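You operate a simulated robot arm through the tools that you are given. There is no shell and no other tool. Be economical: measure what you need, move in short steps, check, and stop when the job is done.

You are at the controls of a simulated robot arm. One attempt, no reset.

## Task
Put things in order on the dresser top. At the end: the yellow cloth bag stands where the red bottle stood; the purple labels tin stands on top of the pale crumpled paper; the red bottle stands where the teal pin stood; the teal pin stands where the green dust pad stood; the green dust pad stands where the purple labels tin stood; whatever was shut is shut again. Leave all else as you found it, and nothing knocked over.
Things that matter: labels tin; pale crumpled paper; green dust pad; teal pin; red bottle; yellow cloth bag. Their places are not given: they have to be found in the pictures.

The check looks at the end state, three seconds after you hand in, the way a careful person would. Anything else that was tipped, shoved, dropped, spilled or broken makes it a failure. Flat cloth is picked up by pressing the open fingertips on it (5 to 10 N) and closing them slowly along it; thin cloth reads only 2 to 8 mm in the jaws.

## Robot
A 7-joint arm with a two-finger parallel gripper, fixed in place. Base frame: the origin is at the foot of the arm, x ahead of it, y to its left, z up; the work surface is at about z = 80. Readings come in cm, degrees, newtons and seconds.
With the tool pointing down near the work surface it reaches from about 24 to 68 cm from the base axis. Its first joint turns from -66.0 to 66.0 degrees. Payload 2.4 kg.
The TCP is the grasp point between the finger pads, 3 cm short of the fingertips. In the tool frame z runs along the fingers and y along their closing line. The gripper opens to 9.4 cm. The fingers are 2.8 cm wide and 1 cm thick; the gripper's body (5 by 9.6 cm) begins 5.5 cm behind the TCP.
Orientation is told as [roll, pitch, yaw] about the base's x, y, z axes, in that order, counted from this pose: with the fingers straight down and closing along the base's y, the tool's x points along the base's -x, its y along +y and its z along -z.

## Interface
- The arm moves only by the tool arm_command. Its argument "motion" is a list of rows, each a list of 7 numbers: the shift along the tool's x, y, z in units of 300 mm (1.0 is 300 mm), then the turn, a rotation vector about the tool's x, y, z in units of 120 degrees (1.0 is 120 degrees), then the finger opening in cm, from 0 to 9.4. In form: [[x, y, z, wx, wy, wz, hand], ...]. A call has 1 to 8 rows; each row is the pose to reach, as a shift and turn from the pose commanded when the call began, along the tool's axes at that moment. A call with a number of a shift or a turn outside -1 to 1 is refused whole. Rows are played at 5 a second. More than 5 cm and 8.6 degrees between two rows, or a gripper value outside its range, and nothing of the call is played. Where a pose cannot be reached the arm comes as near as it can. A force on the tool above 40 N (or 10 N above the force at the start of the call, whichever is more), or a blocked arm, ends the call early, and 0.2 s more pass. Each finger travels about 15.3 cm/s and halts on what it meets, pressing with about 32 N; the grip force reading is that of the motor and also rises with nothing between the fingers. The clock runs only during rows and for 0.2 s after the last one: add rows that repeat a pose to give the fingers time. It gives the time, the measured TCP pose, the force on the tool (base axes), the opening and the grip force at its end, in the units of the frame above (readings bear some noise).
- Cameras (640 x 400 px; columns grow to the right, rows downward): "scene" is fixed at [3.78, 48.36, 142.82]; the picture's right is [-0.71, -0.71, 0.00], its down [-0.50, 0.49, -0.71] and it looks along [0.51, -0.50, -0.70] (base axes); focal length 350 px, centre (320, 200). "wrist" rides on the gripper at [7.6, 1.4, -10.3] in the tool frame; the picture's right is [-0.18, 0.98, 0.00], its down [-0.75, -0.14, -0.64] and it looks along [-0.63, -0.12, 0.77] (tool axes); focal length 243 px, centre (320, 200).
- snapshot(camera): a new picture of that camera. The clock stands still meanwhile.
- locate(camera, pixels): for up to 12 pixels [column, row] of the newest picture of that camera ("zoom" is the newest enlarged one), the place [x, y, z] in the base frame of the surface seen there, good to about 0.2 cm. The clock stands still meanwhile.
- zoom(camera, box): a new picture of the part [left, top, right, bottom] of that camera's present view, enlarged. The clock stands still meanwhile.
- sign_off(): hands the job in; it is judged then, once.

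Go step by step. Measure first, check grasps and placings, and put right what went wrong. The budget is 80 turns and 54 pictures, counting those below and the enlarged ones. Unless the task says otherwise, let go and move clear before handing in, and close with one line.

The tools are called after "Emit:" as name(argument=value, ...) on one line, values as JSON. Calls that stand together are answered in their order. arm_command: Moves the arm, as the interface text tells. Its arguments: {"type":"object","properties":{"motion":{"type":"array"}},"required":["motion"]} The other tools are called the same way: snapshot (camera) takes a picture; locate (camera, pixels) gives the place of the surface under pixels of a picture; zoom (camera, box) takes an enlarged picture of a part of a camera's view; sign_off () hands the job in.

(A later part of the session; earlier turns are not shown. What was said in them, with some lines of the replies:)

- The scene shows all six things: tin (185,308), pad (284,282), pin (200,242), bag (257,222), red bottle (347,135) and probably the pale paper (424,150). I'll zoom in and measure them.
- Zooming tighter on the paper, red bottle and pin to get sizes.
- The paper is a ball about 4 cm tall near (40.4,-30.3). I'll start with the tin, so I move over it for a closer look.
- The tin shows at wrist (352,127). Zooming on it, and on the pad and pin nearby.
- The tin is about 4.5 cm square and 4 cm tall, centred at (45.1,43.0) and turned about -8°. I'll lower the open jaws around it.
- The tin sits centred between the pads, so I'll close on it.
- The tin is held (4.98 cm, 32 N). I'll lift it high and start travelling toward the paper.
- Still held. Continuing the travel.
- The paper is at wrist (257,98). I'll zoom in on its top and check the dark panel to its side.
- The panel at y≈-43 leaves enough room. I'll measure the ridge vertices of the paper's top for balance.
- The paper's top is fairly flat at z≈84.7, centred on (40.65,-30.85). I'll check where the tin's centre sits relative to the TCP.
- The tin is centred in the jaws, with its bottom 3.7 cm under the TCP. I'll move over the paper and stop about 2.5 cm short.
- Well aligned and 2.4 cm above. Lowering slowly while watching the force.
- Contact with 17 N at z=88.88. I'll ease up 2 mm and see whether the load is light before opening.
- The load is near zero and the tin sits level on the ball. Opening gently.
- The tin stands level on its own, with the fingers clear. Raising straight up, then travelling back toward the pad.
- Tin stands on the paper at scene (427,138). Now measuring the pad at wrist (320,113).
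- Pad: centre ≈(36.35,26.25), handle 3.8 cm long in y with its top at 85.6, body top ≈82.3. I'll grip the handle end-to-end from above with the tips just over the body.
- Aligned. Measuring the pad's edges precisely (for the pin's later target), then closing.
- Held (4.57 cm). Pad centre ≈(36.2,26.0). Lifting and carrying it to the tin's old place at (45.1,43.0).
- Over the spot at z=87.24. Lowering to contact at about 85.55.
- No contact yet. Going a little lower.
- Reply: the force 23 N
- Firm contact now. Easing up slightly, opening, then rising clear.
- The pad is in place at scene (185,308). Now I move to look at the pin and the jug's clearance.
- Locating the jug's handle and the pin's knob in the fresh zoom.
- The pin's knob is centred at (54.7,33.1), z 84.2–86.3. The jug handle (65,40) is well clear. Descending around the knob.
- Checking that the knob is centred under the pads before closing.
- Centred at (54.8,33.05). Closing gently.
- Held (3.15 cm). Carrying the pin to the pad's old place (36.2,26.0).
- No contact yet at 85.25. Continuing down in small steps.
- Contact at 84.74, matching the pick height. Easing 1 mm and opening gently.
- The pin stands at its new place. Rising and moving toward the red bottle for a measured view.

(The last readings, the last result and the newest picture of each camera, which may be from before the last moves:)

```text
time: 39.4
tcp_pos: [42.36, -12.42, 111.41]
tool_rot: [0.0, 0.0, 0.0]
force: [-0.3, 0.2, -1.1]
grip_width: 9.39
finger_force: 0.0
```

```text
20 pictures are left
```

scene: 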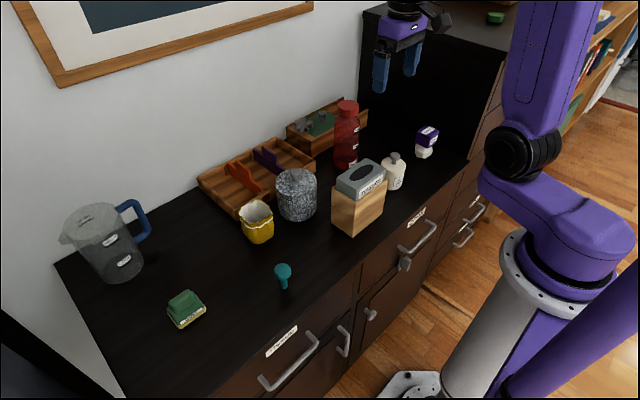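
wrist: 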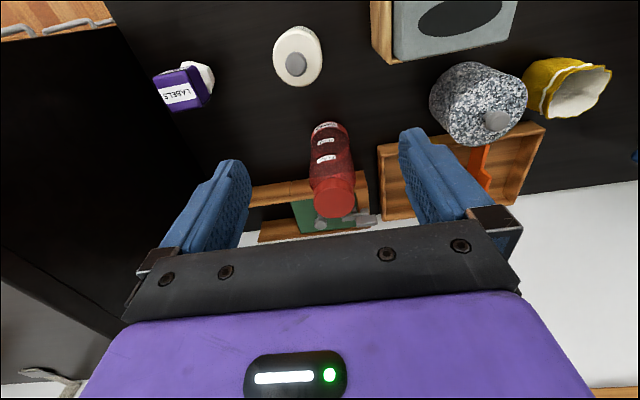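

All placed items are standing. Now measuring the red bottle's profile and the tray behind it.

Emit:
zoom(camera="scene", box=[300, 90, 380, 180])

Emit:
locate(camera="scene", pixels=[[338, 104], [357, 104], [347, 101], [347, 113], [345, 120], [345, 125], [345, 135], [336, 135], [358, 135], [345, 164], [330, 150], [310, 150]])

Emit:
locate(camera="wrist", pixels=[[315, 197], [355, 195], [335, 190], [335, 215], [312, 170], [353, 165], [312, 135], [347, 132], [290, 205], [280, 187], [385, 145], [380, 210]])

```text
4.44 times, centred on (340, 135) of scene
```

zoom: 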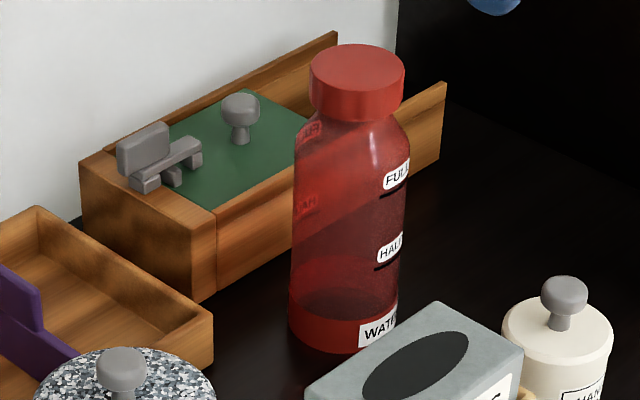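

```text
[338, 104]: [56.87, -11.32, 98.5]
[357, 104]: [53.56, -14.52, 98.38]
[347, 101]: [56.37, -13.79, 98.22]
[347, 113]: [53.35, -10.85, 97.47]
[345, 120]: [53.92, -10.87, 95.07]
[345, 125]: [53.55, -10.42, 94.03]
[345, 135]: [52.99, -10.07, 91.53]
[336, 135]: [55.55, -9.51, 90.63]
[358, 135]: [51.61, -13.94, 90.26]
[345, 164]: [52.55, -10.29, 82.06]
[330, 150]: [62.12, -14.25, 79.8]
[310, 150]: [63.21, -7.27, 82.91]
```

```text
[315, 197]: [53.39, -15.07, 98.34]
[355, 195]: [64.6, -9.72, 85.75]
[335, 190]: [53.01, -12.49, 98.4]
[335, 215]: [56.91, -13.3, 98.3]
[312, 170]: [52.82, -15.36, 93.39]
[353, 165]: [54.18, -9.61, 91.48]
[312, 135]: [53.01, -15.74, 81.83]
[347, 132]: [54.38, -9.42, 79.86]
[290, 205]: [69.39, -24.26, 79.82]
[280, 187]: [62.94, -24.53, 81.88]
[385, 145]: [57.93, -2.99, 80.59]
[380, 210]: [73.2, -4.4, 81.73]
```

Bottle axis ≈(55.0,-12.6), body radius ≈3.25 up to z≈93, cap top 98.4. I'll go above it and check the alignment before descending.

Emit:
arm_command(motion=[[-0.14, -0.002, 0, 0, 0, 0, 9.4], [-0.28, -0.004, 0, 0, 0, 0, 9.4], [-0.42, -0.006, 0, 0, 0, 0, 9.4], [-0.42, -0.006, 0.14, 0, 0, 0, 9.4], [-0.42, -0.006, 0.28, 0, 0, 0, 9.4], [-0.42, -0.006, 0.28, 0, 0, 0, 9.4]])

Emit:
snapshot(camera="wrist")

```text
time: 40.8
tcp_pos: [54.85, -12.65, 102.96]
tool_rot: [0.0, 0.0, 0.1]
force: [0.6, -0.1, 0.1]
grip_width: 9.41
finger_force: 0.0
```

```text
18 pictures are left
```

wrist: 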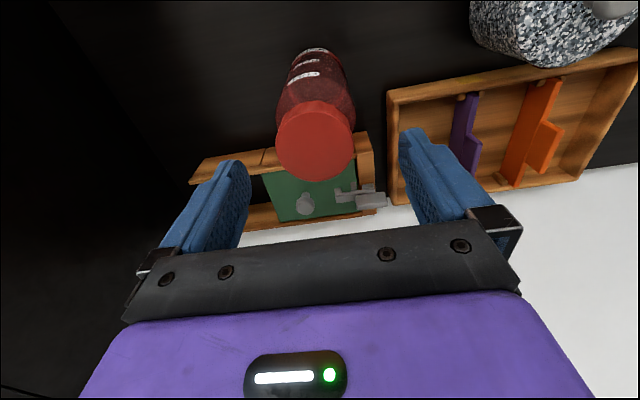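

Emit:
locate(camera="wrist", pixels=[[278, 148], [354, 142], [312, 108], [316, 176], [316, 143], [282, 105], [350, 100], [330, 170]])

```text
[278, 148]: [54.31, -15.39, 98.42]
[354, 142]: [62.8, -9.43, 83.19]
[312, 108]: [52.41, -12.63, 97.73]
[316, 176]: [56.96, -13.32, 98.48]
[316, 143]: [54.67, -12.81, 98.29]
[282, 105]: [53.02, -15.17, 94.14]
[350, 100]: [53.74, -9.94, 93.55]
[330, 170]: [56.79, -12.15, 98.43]
```

Cap centre ≈(54.85,-12.75), aligned within 1 mm. Descending around the upper body.

Emit:
arm_command(motion=[[0, -0.003, 0.12, 0, 0, 0, 9.4], [0, -0.003, 0.22, 0, 0, 0, 9.4], [0, -0.003, 0.28, 0, 0, 0, 9.4], [0, -0.003, 0.306, 0, 0, 0, 9.4], [0, -0.003, 0.306, 0, 0, 0, 9.4]])

Emit:
arm_command(motion=[[0, 0, 0, 0, 0, 0, 8], [0, 0, 0, 0, 0, 0, 7], [0, 0, 0, 0, 0, 0, 6.3], [0, 0, 0, 0, 0, 0, 5], [0, 0, 0, 0, 0, 0, 4.5], [0, 0, 0, 0, 0, 0, 4.5]])

Emit:
snapshot(camera="wrist")

```text
time: 42.0
tcp_pos: [54.69, -12.65, 94.25]
tool_rot: [0.0, 0.0, 0.0]
force: [-0.7, -0.9, -1.0]
grip_width: 9.41
finger_force: 0.1
```

```text
time: 43.4
tcp_pos: [54.81, -12.58, 94.12]
tool_rot: [0.0, 0.0, 0.0]
force: [0.6, -0.4, -0.3]
grip_width: 6.77
finger_force: 32.3
```

```text
17 pictures are left
```

wrist: 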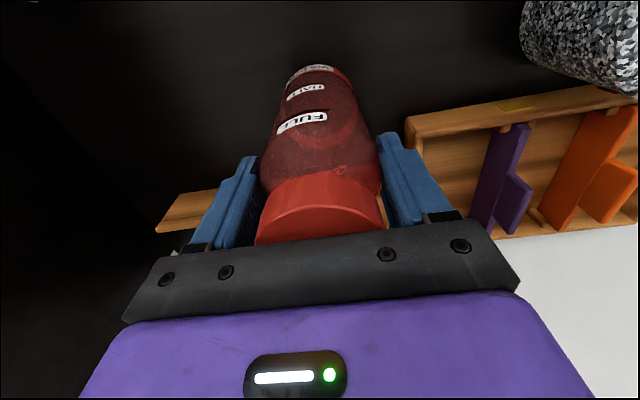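

Gripped body at 6.77 cm. The bottle's place is (54.8,-12.65). Lifting straight up.

Emit:
arm_command(motion=[[0, 0, -0.05, 0, 0, 0, 4.5], [0, 0, -0.15, 0, 0, 0, 4.5], [0, 0, -0.29, 0, 0, 0, 4.5], [0, 0, -0.43, 0, 0, 0, 4.5], [0, 0, -0.57, 0, 0, 0, 4.5], [0, 0, -0.57, 0, 0, 0, 4.5]])

Emit:
snapshot(camera="wrist")

```text
time: 44.8
tcp_pos: [54.91, -12.5, 111.07]
tool_rot: [0.1, 0.0, 0.1]
force: [-0.9, 0.6, 0.1]
grip_width: 6.74
finger_force: 32.3
```

```text
16 pictures are left
```

wrist: 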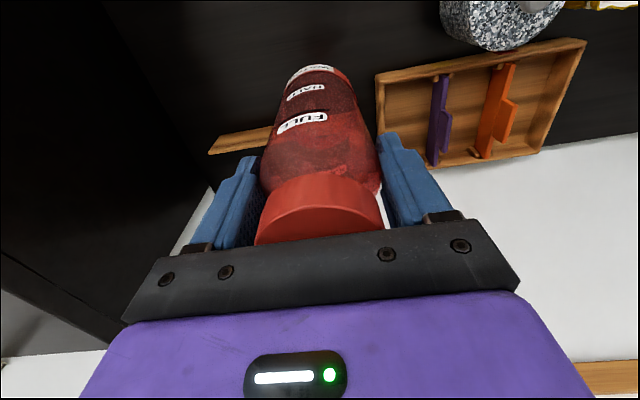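

Held upright. Carrying it high over the jar and bag toward the pin's old place.

Emit:
arm_command(motion=[[0.024, -0.0, -0.05, 0, 0, 0, 4.5], [0.048, 0.14, -0.05, 0, 0, 0, 4.5], [0.072, 0.28, -0.05, 0, 0, 0, 4.5], [0.096, 0.42, -0.05, 0, 0, 0, 4.5], [0.12, 0.56, -0.05, 0, 0, 0, 4.5], [0.144, 0.7, -0.05, 0, 0, 0, 4.5], [0.167, 0.84, -0.05, 0, 0, 0, 4.5], [0.167, 0.98, -0.05, 0, 0, 0, 4.5]])

Emit:
arm_command(motion=[[0.02, 0.14, 0, 0, 0, 0, 4.5], [0.04, 0.28, 0, 0, 0, 0, 4.5], [0.06, 0.42, 0, 0, 0, 0, 4.5], [0.075, 0.535, 0, 0, 0, 0, 4.5], [0.075, 0.535, 0.14, 0, 0, 0, 4.5], [0.075, 0.535, 0.28, 0, 0, 0, 4.5], [0.075, 0.535, 0.28, 0, 0, 0, 4.5]])

Emit:
snapshot(camera="scene")

```text
time: 46.6
tcp_pos: [49.9, 16.76, 112.88]
tool_rot: [0.0, 0.1, -0.1]
force: [-0.9, -0.1, -2.2]
grip_width: 6.73
finger_force: 31.9
```

```text
time: 48.2
tcp_pos: [47.47, 32.8, 104.44]
tool_rot: [0.1, 0.0, -0.1]
force: [-0.1, 0.8, -1.1]
grip_width: 6.77
finger_force: 31.8
```

```text
15 pictures are left
```

scene: 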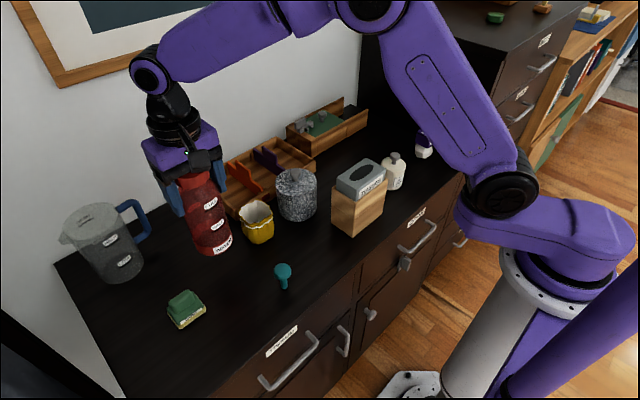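

Bottle bottom is at z≈90 in front of the target. Moving out to x=54.8 and lowering most of the way.

Emit:
arm_command(motion=[[-0.12, 0.004, 0.02, 0, 0, 0, 4.5], [-0.245, 0.009, 0.04, 0, 0, 0, 4.5], [-0.245, 0.009, 0.16, 0, 0, 0, 4.5], [-0.245, 0.009, 0.26, 0, 0, 0, 4.5], [-0.245, 0.009, 0.31, 0, 0, 0, 4.5], [-0.245, 0.009, 0.31, 0, 0, 0, 4.5]])

Emit:
arm_command(motion=[[0, 0, 0.012, 0, 0, 0, 4.5], [0, 0, 0.024, 0, 0, 0, 4.5], [0, 0, 0.032, 0, 0, 0, 4.5], [0, 0, 0.036, 0, 0, 0, 4.5], [0, 0, 0.036, 0, 0, 0, 4.5]])

```text
time: 49.6
tcp_pos: [54.87, 33.04, 95.08]
tool_rot: [0.0, -0.1, 0.0]
force: [0.4, -0.3, -1.5]
grip_width: 6.76
finger_force: 31.8
```

```text
time: 50.8
tcp_pos: [55.18, 33.14, 94.06]
tool_rot: [-0.1, -0.1, -0.1]
force: [-1.9, -6.8, 18.5]
grip_width: 6.74
finger_force: 31.9
```

Contact at z=94.06 as expected. Easing up slightly and opening.

Emit:
arm_command(motion=[[0, 0, -0.005, 0, 0, 0, 4.5], [0, 0, -0.005, 0, 0, 0, 6.6], [0, 0, -0.005, 0, 0, 0, 7], [0, 0, -0.005, 0, 0, 0, 7.6], [0, 0, -0.005, 0, 0, 0, 8.4], [0, 0, -0.005, 0, 0, 0, 9.4], [0, 0, -0.005, 0, 0, 0, 9.4]])

Emit:
snapshot(camera="wrist")

```text
time: 52.4
tcp_pos: [54.94, 33.15, 94.19]
tool_rot: [0.0, 0.0, 0.0]
force: [0.0, 1.0, -0.1]
grip_width: 9.43
finger_force: 0.1
```

```text
14 pictures are left
```

wrist: 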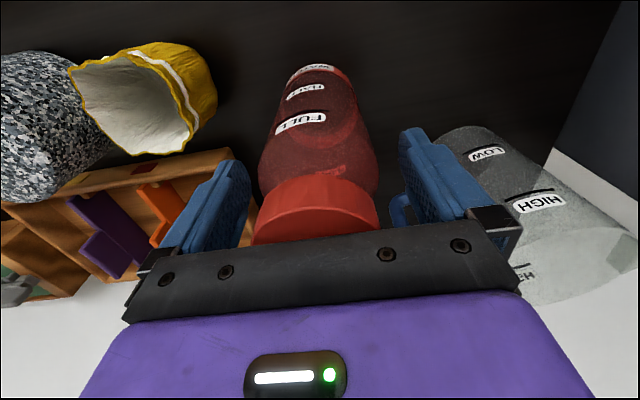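

The bottle stands free. Rising and moving to view the yellow bag.

Emit:
arm_command(motion=[[0, 0, -0.12, 0, 0, 0, 9.4], [0, 0, -0.26, 0, 0, 0, 9.4], [0, 0, -0.4, 0, 0, 0, 9.4], [0, 0, -0.5, 0, 0, 0, 9.4], [0.12, -0.1, -0.5, 0, 0, 0, 9.4], [0.24, -0.2, -0.5, 0, 0, 0, 9.4], [0.36, -0.3, -0.47, 0, 0, 0, 9.4], [0.44, -0.38, -0.4, 0, 0, 0, 9.4]])

Emit:
snapshot(camera="wrist")

Emit:
zoom(camera="scene", box=[160, 150, 340, 270])

```text
time: 54.2
tcp_pos: [41.72, 21.78, 106.14]
tool_rot: [0.1, 0.0, 0.1]
force: [0.5, -0.8, 0.0]
grip_width: 9.39
finger_force: 0.2
```

```text
13 pictures are left
```

wrist: 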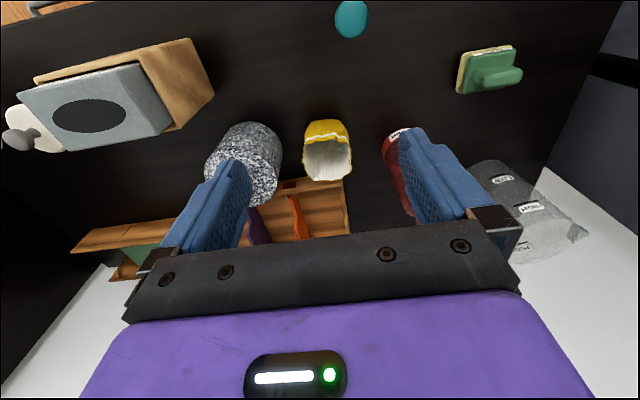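

```text
3.33 times, centred on (250, 210) of scene
```

zoom: 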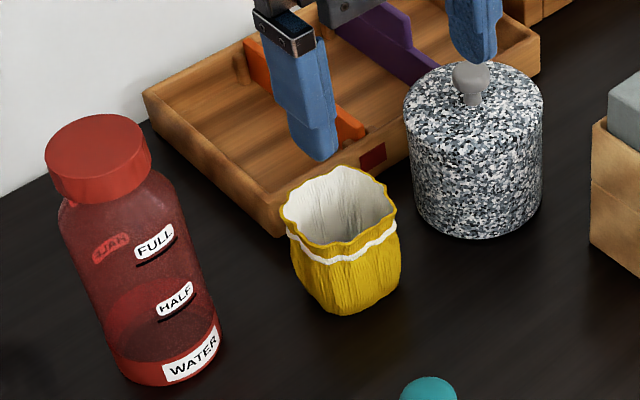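

Locating bag rim and neighbours (jar, tray, bottle).

Emit:
locate(camera="zoom", pixels=[[284, 210], [338, 242], [394, 208], [340, 168], [343, 312], [298, 260], [400, 250], [345, 270], [282, 232], [410, 170], [480, 235], [415, 120]])

Emit:
locate(camera="wrist", pixels=[[304, 148], [351, 145], [328, 180], [325, 135], [306, 128], [345, 125], [325, 120], [280, 150], [275, 135], [386, 145], [348, 185], [285, 180]])

Emit:
zoom(camera="wrist", box=[270, 100, 390, 200])

```text
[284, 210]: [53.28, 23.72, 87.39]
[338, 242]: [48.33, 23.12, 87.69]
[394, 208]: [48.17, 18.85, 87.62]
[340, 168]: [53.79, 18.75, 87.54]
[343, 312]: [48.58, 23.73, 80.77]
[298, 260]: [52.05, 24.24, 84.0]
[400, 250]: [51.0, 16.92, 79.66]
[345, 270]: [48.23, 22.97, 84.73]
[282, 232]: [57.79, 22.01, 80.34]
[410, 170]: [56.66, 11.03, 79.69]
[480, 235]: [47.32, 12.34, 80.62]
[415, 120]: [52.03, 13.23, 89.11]
```

```text
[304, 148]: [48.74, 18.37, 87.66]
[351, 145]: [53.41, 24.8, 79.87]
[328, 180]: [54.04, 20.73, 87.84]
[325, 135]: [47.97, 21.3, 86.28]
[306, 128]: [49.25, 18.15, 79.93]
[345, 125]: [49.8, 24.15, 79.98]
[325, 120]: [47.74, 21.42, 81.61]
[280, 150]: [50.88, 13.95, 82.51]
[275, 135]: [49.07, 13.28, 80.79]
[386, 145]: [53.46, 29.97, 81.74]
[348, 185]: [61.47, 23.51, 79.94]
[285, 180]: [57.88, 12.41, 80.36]
```

```text
4.00 times, centred on (330, 150) of wrist
```

zoom: 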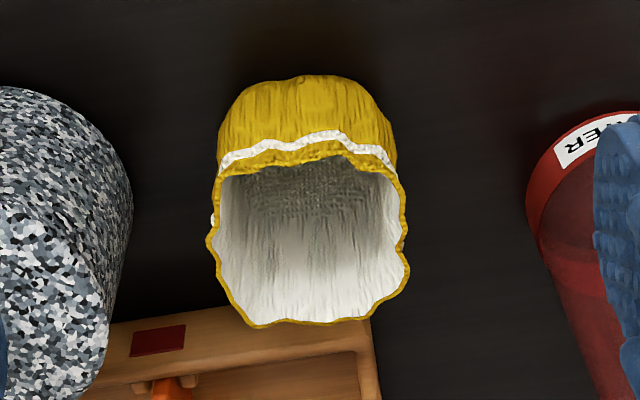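

Bag centre ≈(50.9,21.2), about 6 cm across, rim at 87.7. The open jaws fit between the jar (y 13.9) and bottle (y 29.8). Descending.

Emit:
arm_command(motion=[[-0.12, -0.007, 0.08, 0, 0, 0, 9.4], [-0.24, -0.014, 0.16, 0, 0, 0, 9.4], [-0.307, -0.018, 0.28, 0, 0, 0, 9.4], [-0.307, -0.018, 0.42, 0, 0, 0, 9.4], [-0.307, -0.018, 0.56, 0, 0, 0, 9.4], [-0.307, -0.018, 0.68, 0, 0, 0, 9.4], [-0.307, -0.018, 0.72, 0, 0, 0, 9.4], [-0.307, -0.018, 0.72, 0, 0, 0, 9.4]])

Emit:
snapshot(camera="wrist")

```text
time: 56.0
tcp_pos: [50.86, 21.11, 84.67]
tool_rot: [0.0, -0.1, 0.0]
force: [-0.5, 0.7, -1.2]
grip_width: 9.38
finger_force: 0.1
```

```text
10 pictures are left
```

wrist: 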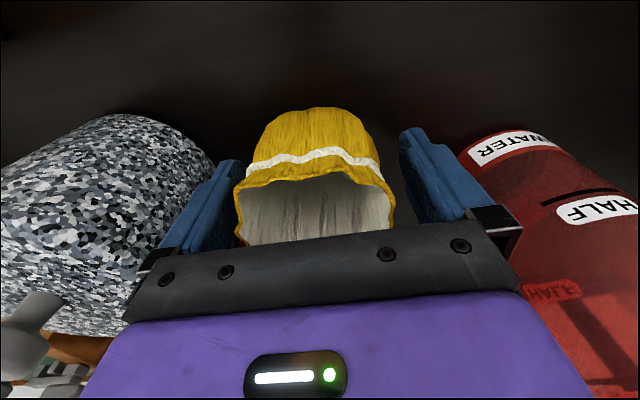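

The bag is centred between the pads. Closing gradually to 5.3.

Emit:
arm_command(motion=[[0, 0, 0, 0, 0, 0, 7], [0, 0, 0, 0, 0, 0, 6.4], [0, 0, 0, 0, 0, 0, 6], [0, 0, 0, 0, 0, 0, 5.6], [0, 0, 0, 0, 0, 0, 5.3], [0, 0, 0, 0, 0, 0, 5.3]])

```text
time: 57.4
tcp_pos: [50.83, 21.2, 84.75]
tool_rot: [0.0, 0.0, 0.0]
force: [-0.3, 0.7, 0.1]
grip_width: 6.66
finger_force: 31.5
```

Firm at 6.66 cm (the bag is stiff). Lifting straight up and heading to the bottle's old place.

Emit:
arm_command(motion=[[0, 0, -0.15, 0, 0, 0, 5.3], [0, 0, -0.3, 0, 0, 0, 5.3], [0, 0, -0.46, 0, 0, 0, 5.3], [0, 0, -0.617, 0, 0, 0, 5.3], [-0.018, -0.16, -0.617, 0, 0, 0, 5.3], [-0.036, -0.32, -0.617, 0, 0, 0, 5.3], [-0.054, -0.48, -0.617, 0, 0, 0, 5.3], [-0.072, -0.64, -0.617, 0, 0, 0, 5.3]])

Emit:
snapshot(camera="wrist")

```text
time: 59.2
tcp_pos: [52.96, 1.87, 103.2]
tool_rot: [0.0, 0.0, 0.0]
force: [-0.3, -0.1, 0.0]
grip_width: 6.61
finger_force: 31.6
```

```text
9 pictures are left
```

wrist: 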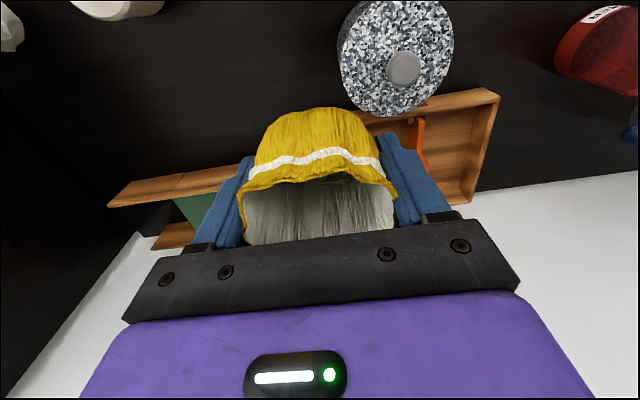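

Held. Moving over (54.85,-12.65) and lowering to about 1 cm above the top.

Emit:
arm_command(motion=[[-0.021, -0.162, 0, 0, 0, 0, 5.3], [-0.042, -0.324, 0, 0, 0, 0, 5.3], [-0.063, -0.485, 0, 0, 0, 0, 5.3], [-0.063, -0.485, 0.15, 0, 0, 0, 5.3], [-0.063, -0.485, 0.3, 0, 0, 0, 5.3], [-0.063, -0.485, 0.45, 0, 0, 0, 5.3], [-0.063, -0.485, 0.57, 0, 0, 0, 5.3], [-0.063, -0.485, 0.57, 0, 0, 0, 5.3]])

```text
time: 61.0
tcp_pos: [54.85, -12.62, 86.08]
tool_rot: [0.0, -0.1, 0.0]
force: [-0.3, -0.4, -0.3]
grip_width: 6.58
finger_force: 32.3
```

Emit:
arm_command(motion=[[0, 0, 0.02, 0, 0, 0, 5.3], [0, 0, 0.036, 0, 0, 0, 5.3], [0, 0, 0.044, 0, 0, 0, 5.3], [0, 0, 0.048, 0, 0, 0, 5.3], [0, 0, 0.048, 0, 0, 0, 5.3]])

```text
time: 62.2
tcp_pos: [55.06, -12.64, 84.63]
tool_rot: [0.0, 0.0, -0.1]
force: [-2.6, 0.2, 8.0]
grip_width: 6.57
finger_force: 31.6
```

Light contact (8 N) at 84.63. Easing 1 mm, opening, and rising clear.

Emit:
arm_command(motion=[[0, 0, -0.003, 0, 0, 0, 5.3], [0, 0, -0.003, 0, 0, 0, 6.7], [0, 0, -0.003, 0, 0, 0, 7.5], [0, 0, -0.003, 0, 0, 0, 9.2], [0, 0, -0.003, 0, 0, 0, 9.2], [0, 0, -0.1, 0, 0, 0, 9.2], [0, 0, -0.25, 0, 0, 0, 9.2], [0, 0, -0.4, 0, 0, 0, 9.2]])

Emit:
arm_command(motion=[[0, 0, -0.15, 0, 0, 0, 9.2], [0.1, 0.1, -0.25, 0, 0, 0, 9.2], [0.2, 0.2, -0.3, 0, 0, 0, 9.2], [0.3, 0.3, -0.3, 0, 0, 0, 9.2], [0.35, 0.4, -0.3, 0, 0, 0, 9.2]])

Emit:
snapshot(camera="scene")

Emit:
snapshot(camera="wrist")

```text
time: 64.0
tcp_pos: [54.84, -12.66, 96.61]
tool_rot: [0.0, -0.1, 0.0]
force: [-0.8, 0.2, -0.7]
grip_width: 9.21
finger_force: 0.0
```

```text
refused: row 2 steps farther than a row can; nothing moved
```

```text
8 pictures are left
```

scene: 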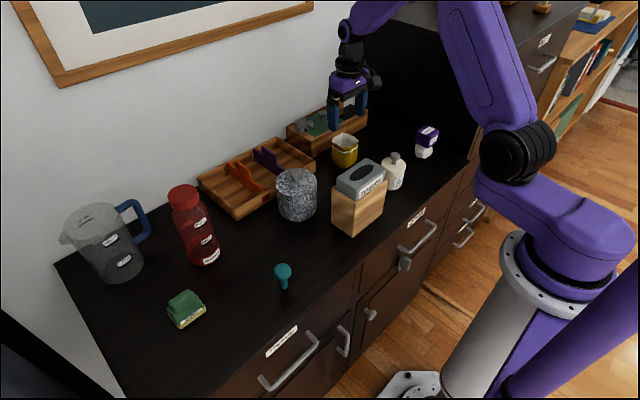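

```text
7 pictures are left
```

wrist: 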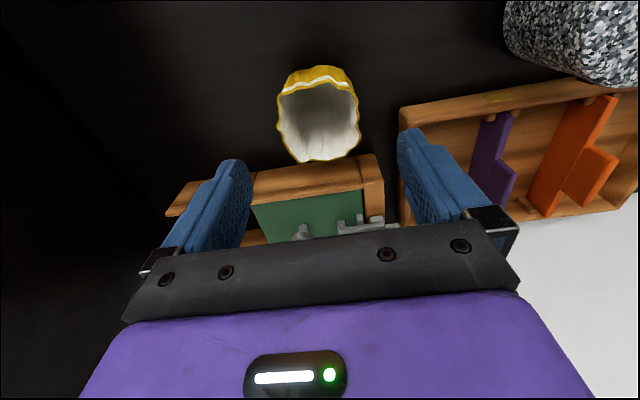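

All five moves are in place. I'll move the arm clear and do a final check of the tin and positions.

Emit:
arm_command(motion=[[0, 0, -0.15, 0, 0, 0, 9.2], [0.08, 0.08, -0.25, 0, 0, 0, 9.2], [0.17, 0.17, -0.3, 0, 0, 0, 9.2], [0.26, 0.26, -0.3, 0, 0, 0, 9.2], [0.35, 0.35, -0.3, 0, 0, 0, 9.2], [0.35, 0.35, -0.3, 0, 0, 0, 9.2]])

Emit:
zoom(camera="scene", box=[310, 90, 470, 210])

Emit:
zoom(camera="scene", box=[140, 170, 320, 340])

Emit:
locate(camera="zoom", pixels=[[120, 310], [328, 262], [335, 290], [104, 75], [160, 215], [140, 330]])

```text
time: 65.4
tcp_pos: [44.43, -2.27, 105.52]
tool_rot: [0.0, 0.0, 0.0]
force: [-0.5, 0.9, -0.4]
grip_width: 9.17
finger_force: 0.0
```

```text
3.33 times, centred on (390, 150) of scene
```

zoom: 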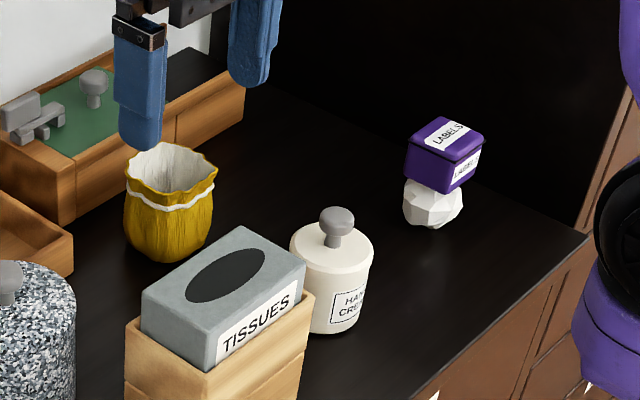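

```text
2.35 times, centred on (230, 255) of scene
```

zoom: 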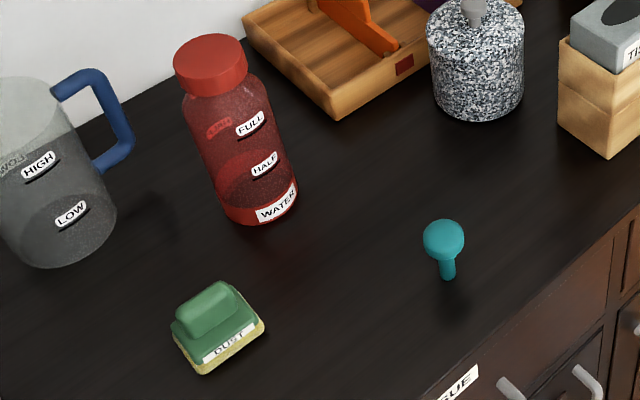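

```text
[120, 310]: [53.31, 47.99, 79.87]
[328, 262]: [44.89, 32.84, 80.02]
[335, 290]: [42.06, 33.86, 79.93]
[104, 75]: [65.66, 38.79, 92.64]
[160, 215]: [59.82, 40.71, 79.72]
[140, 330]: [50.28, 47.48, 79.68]
```

The pictures show everything upright: tin level on the paper, bag at the bottle's place, bottle at the pin's, pin at the pad's and pad at the tin's. The arm is clear, nothing was opened, and I'm handing in.

Emit:
sign_off()

```text
The job is handed in.
```

I moved all five things to their new places and handed the job in. In the last pictures everything stood upright, with the tin level on the paper. Nothing was opened, and I saw nothing else shifted.
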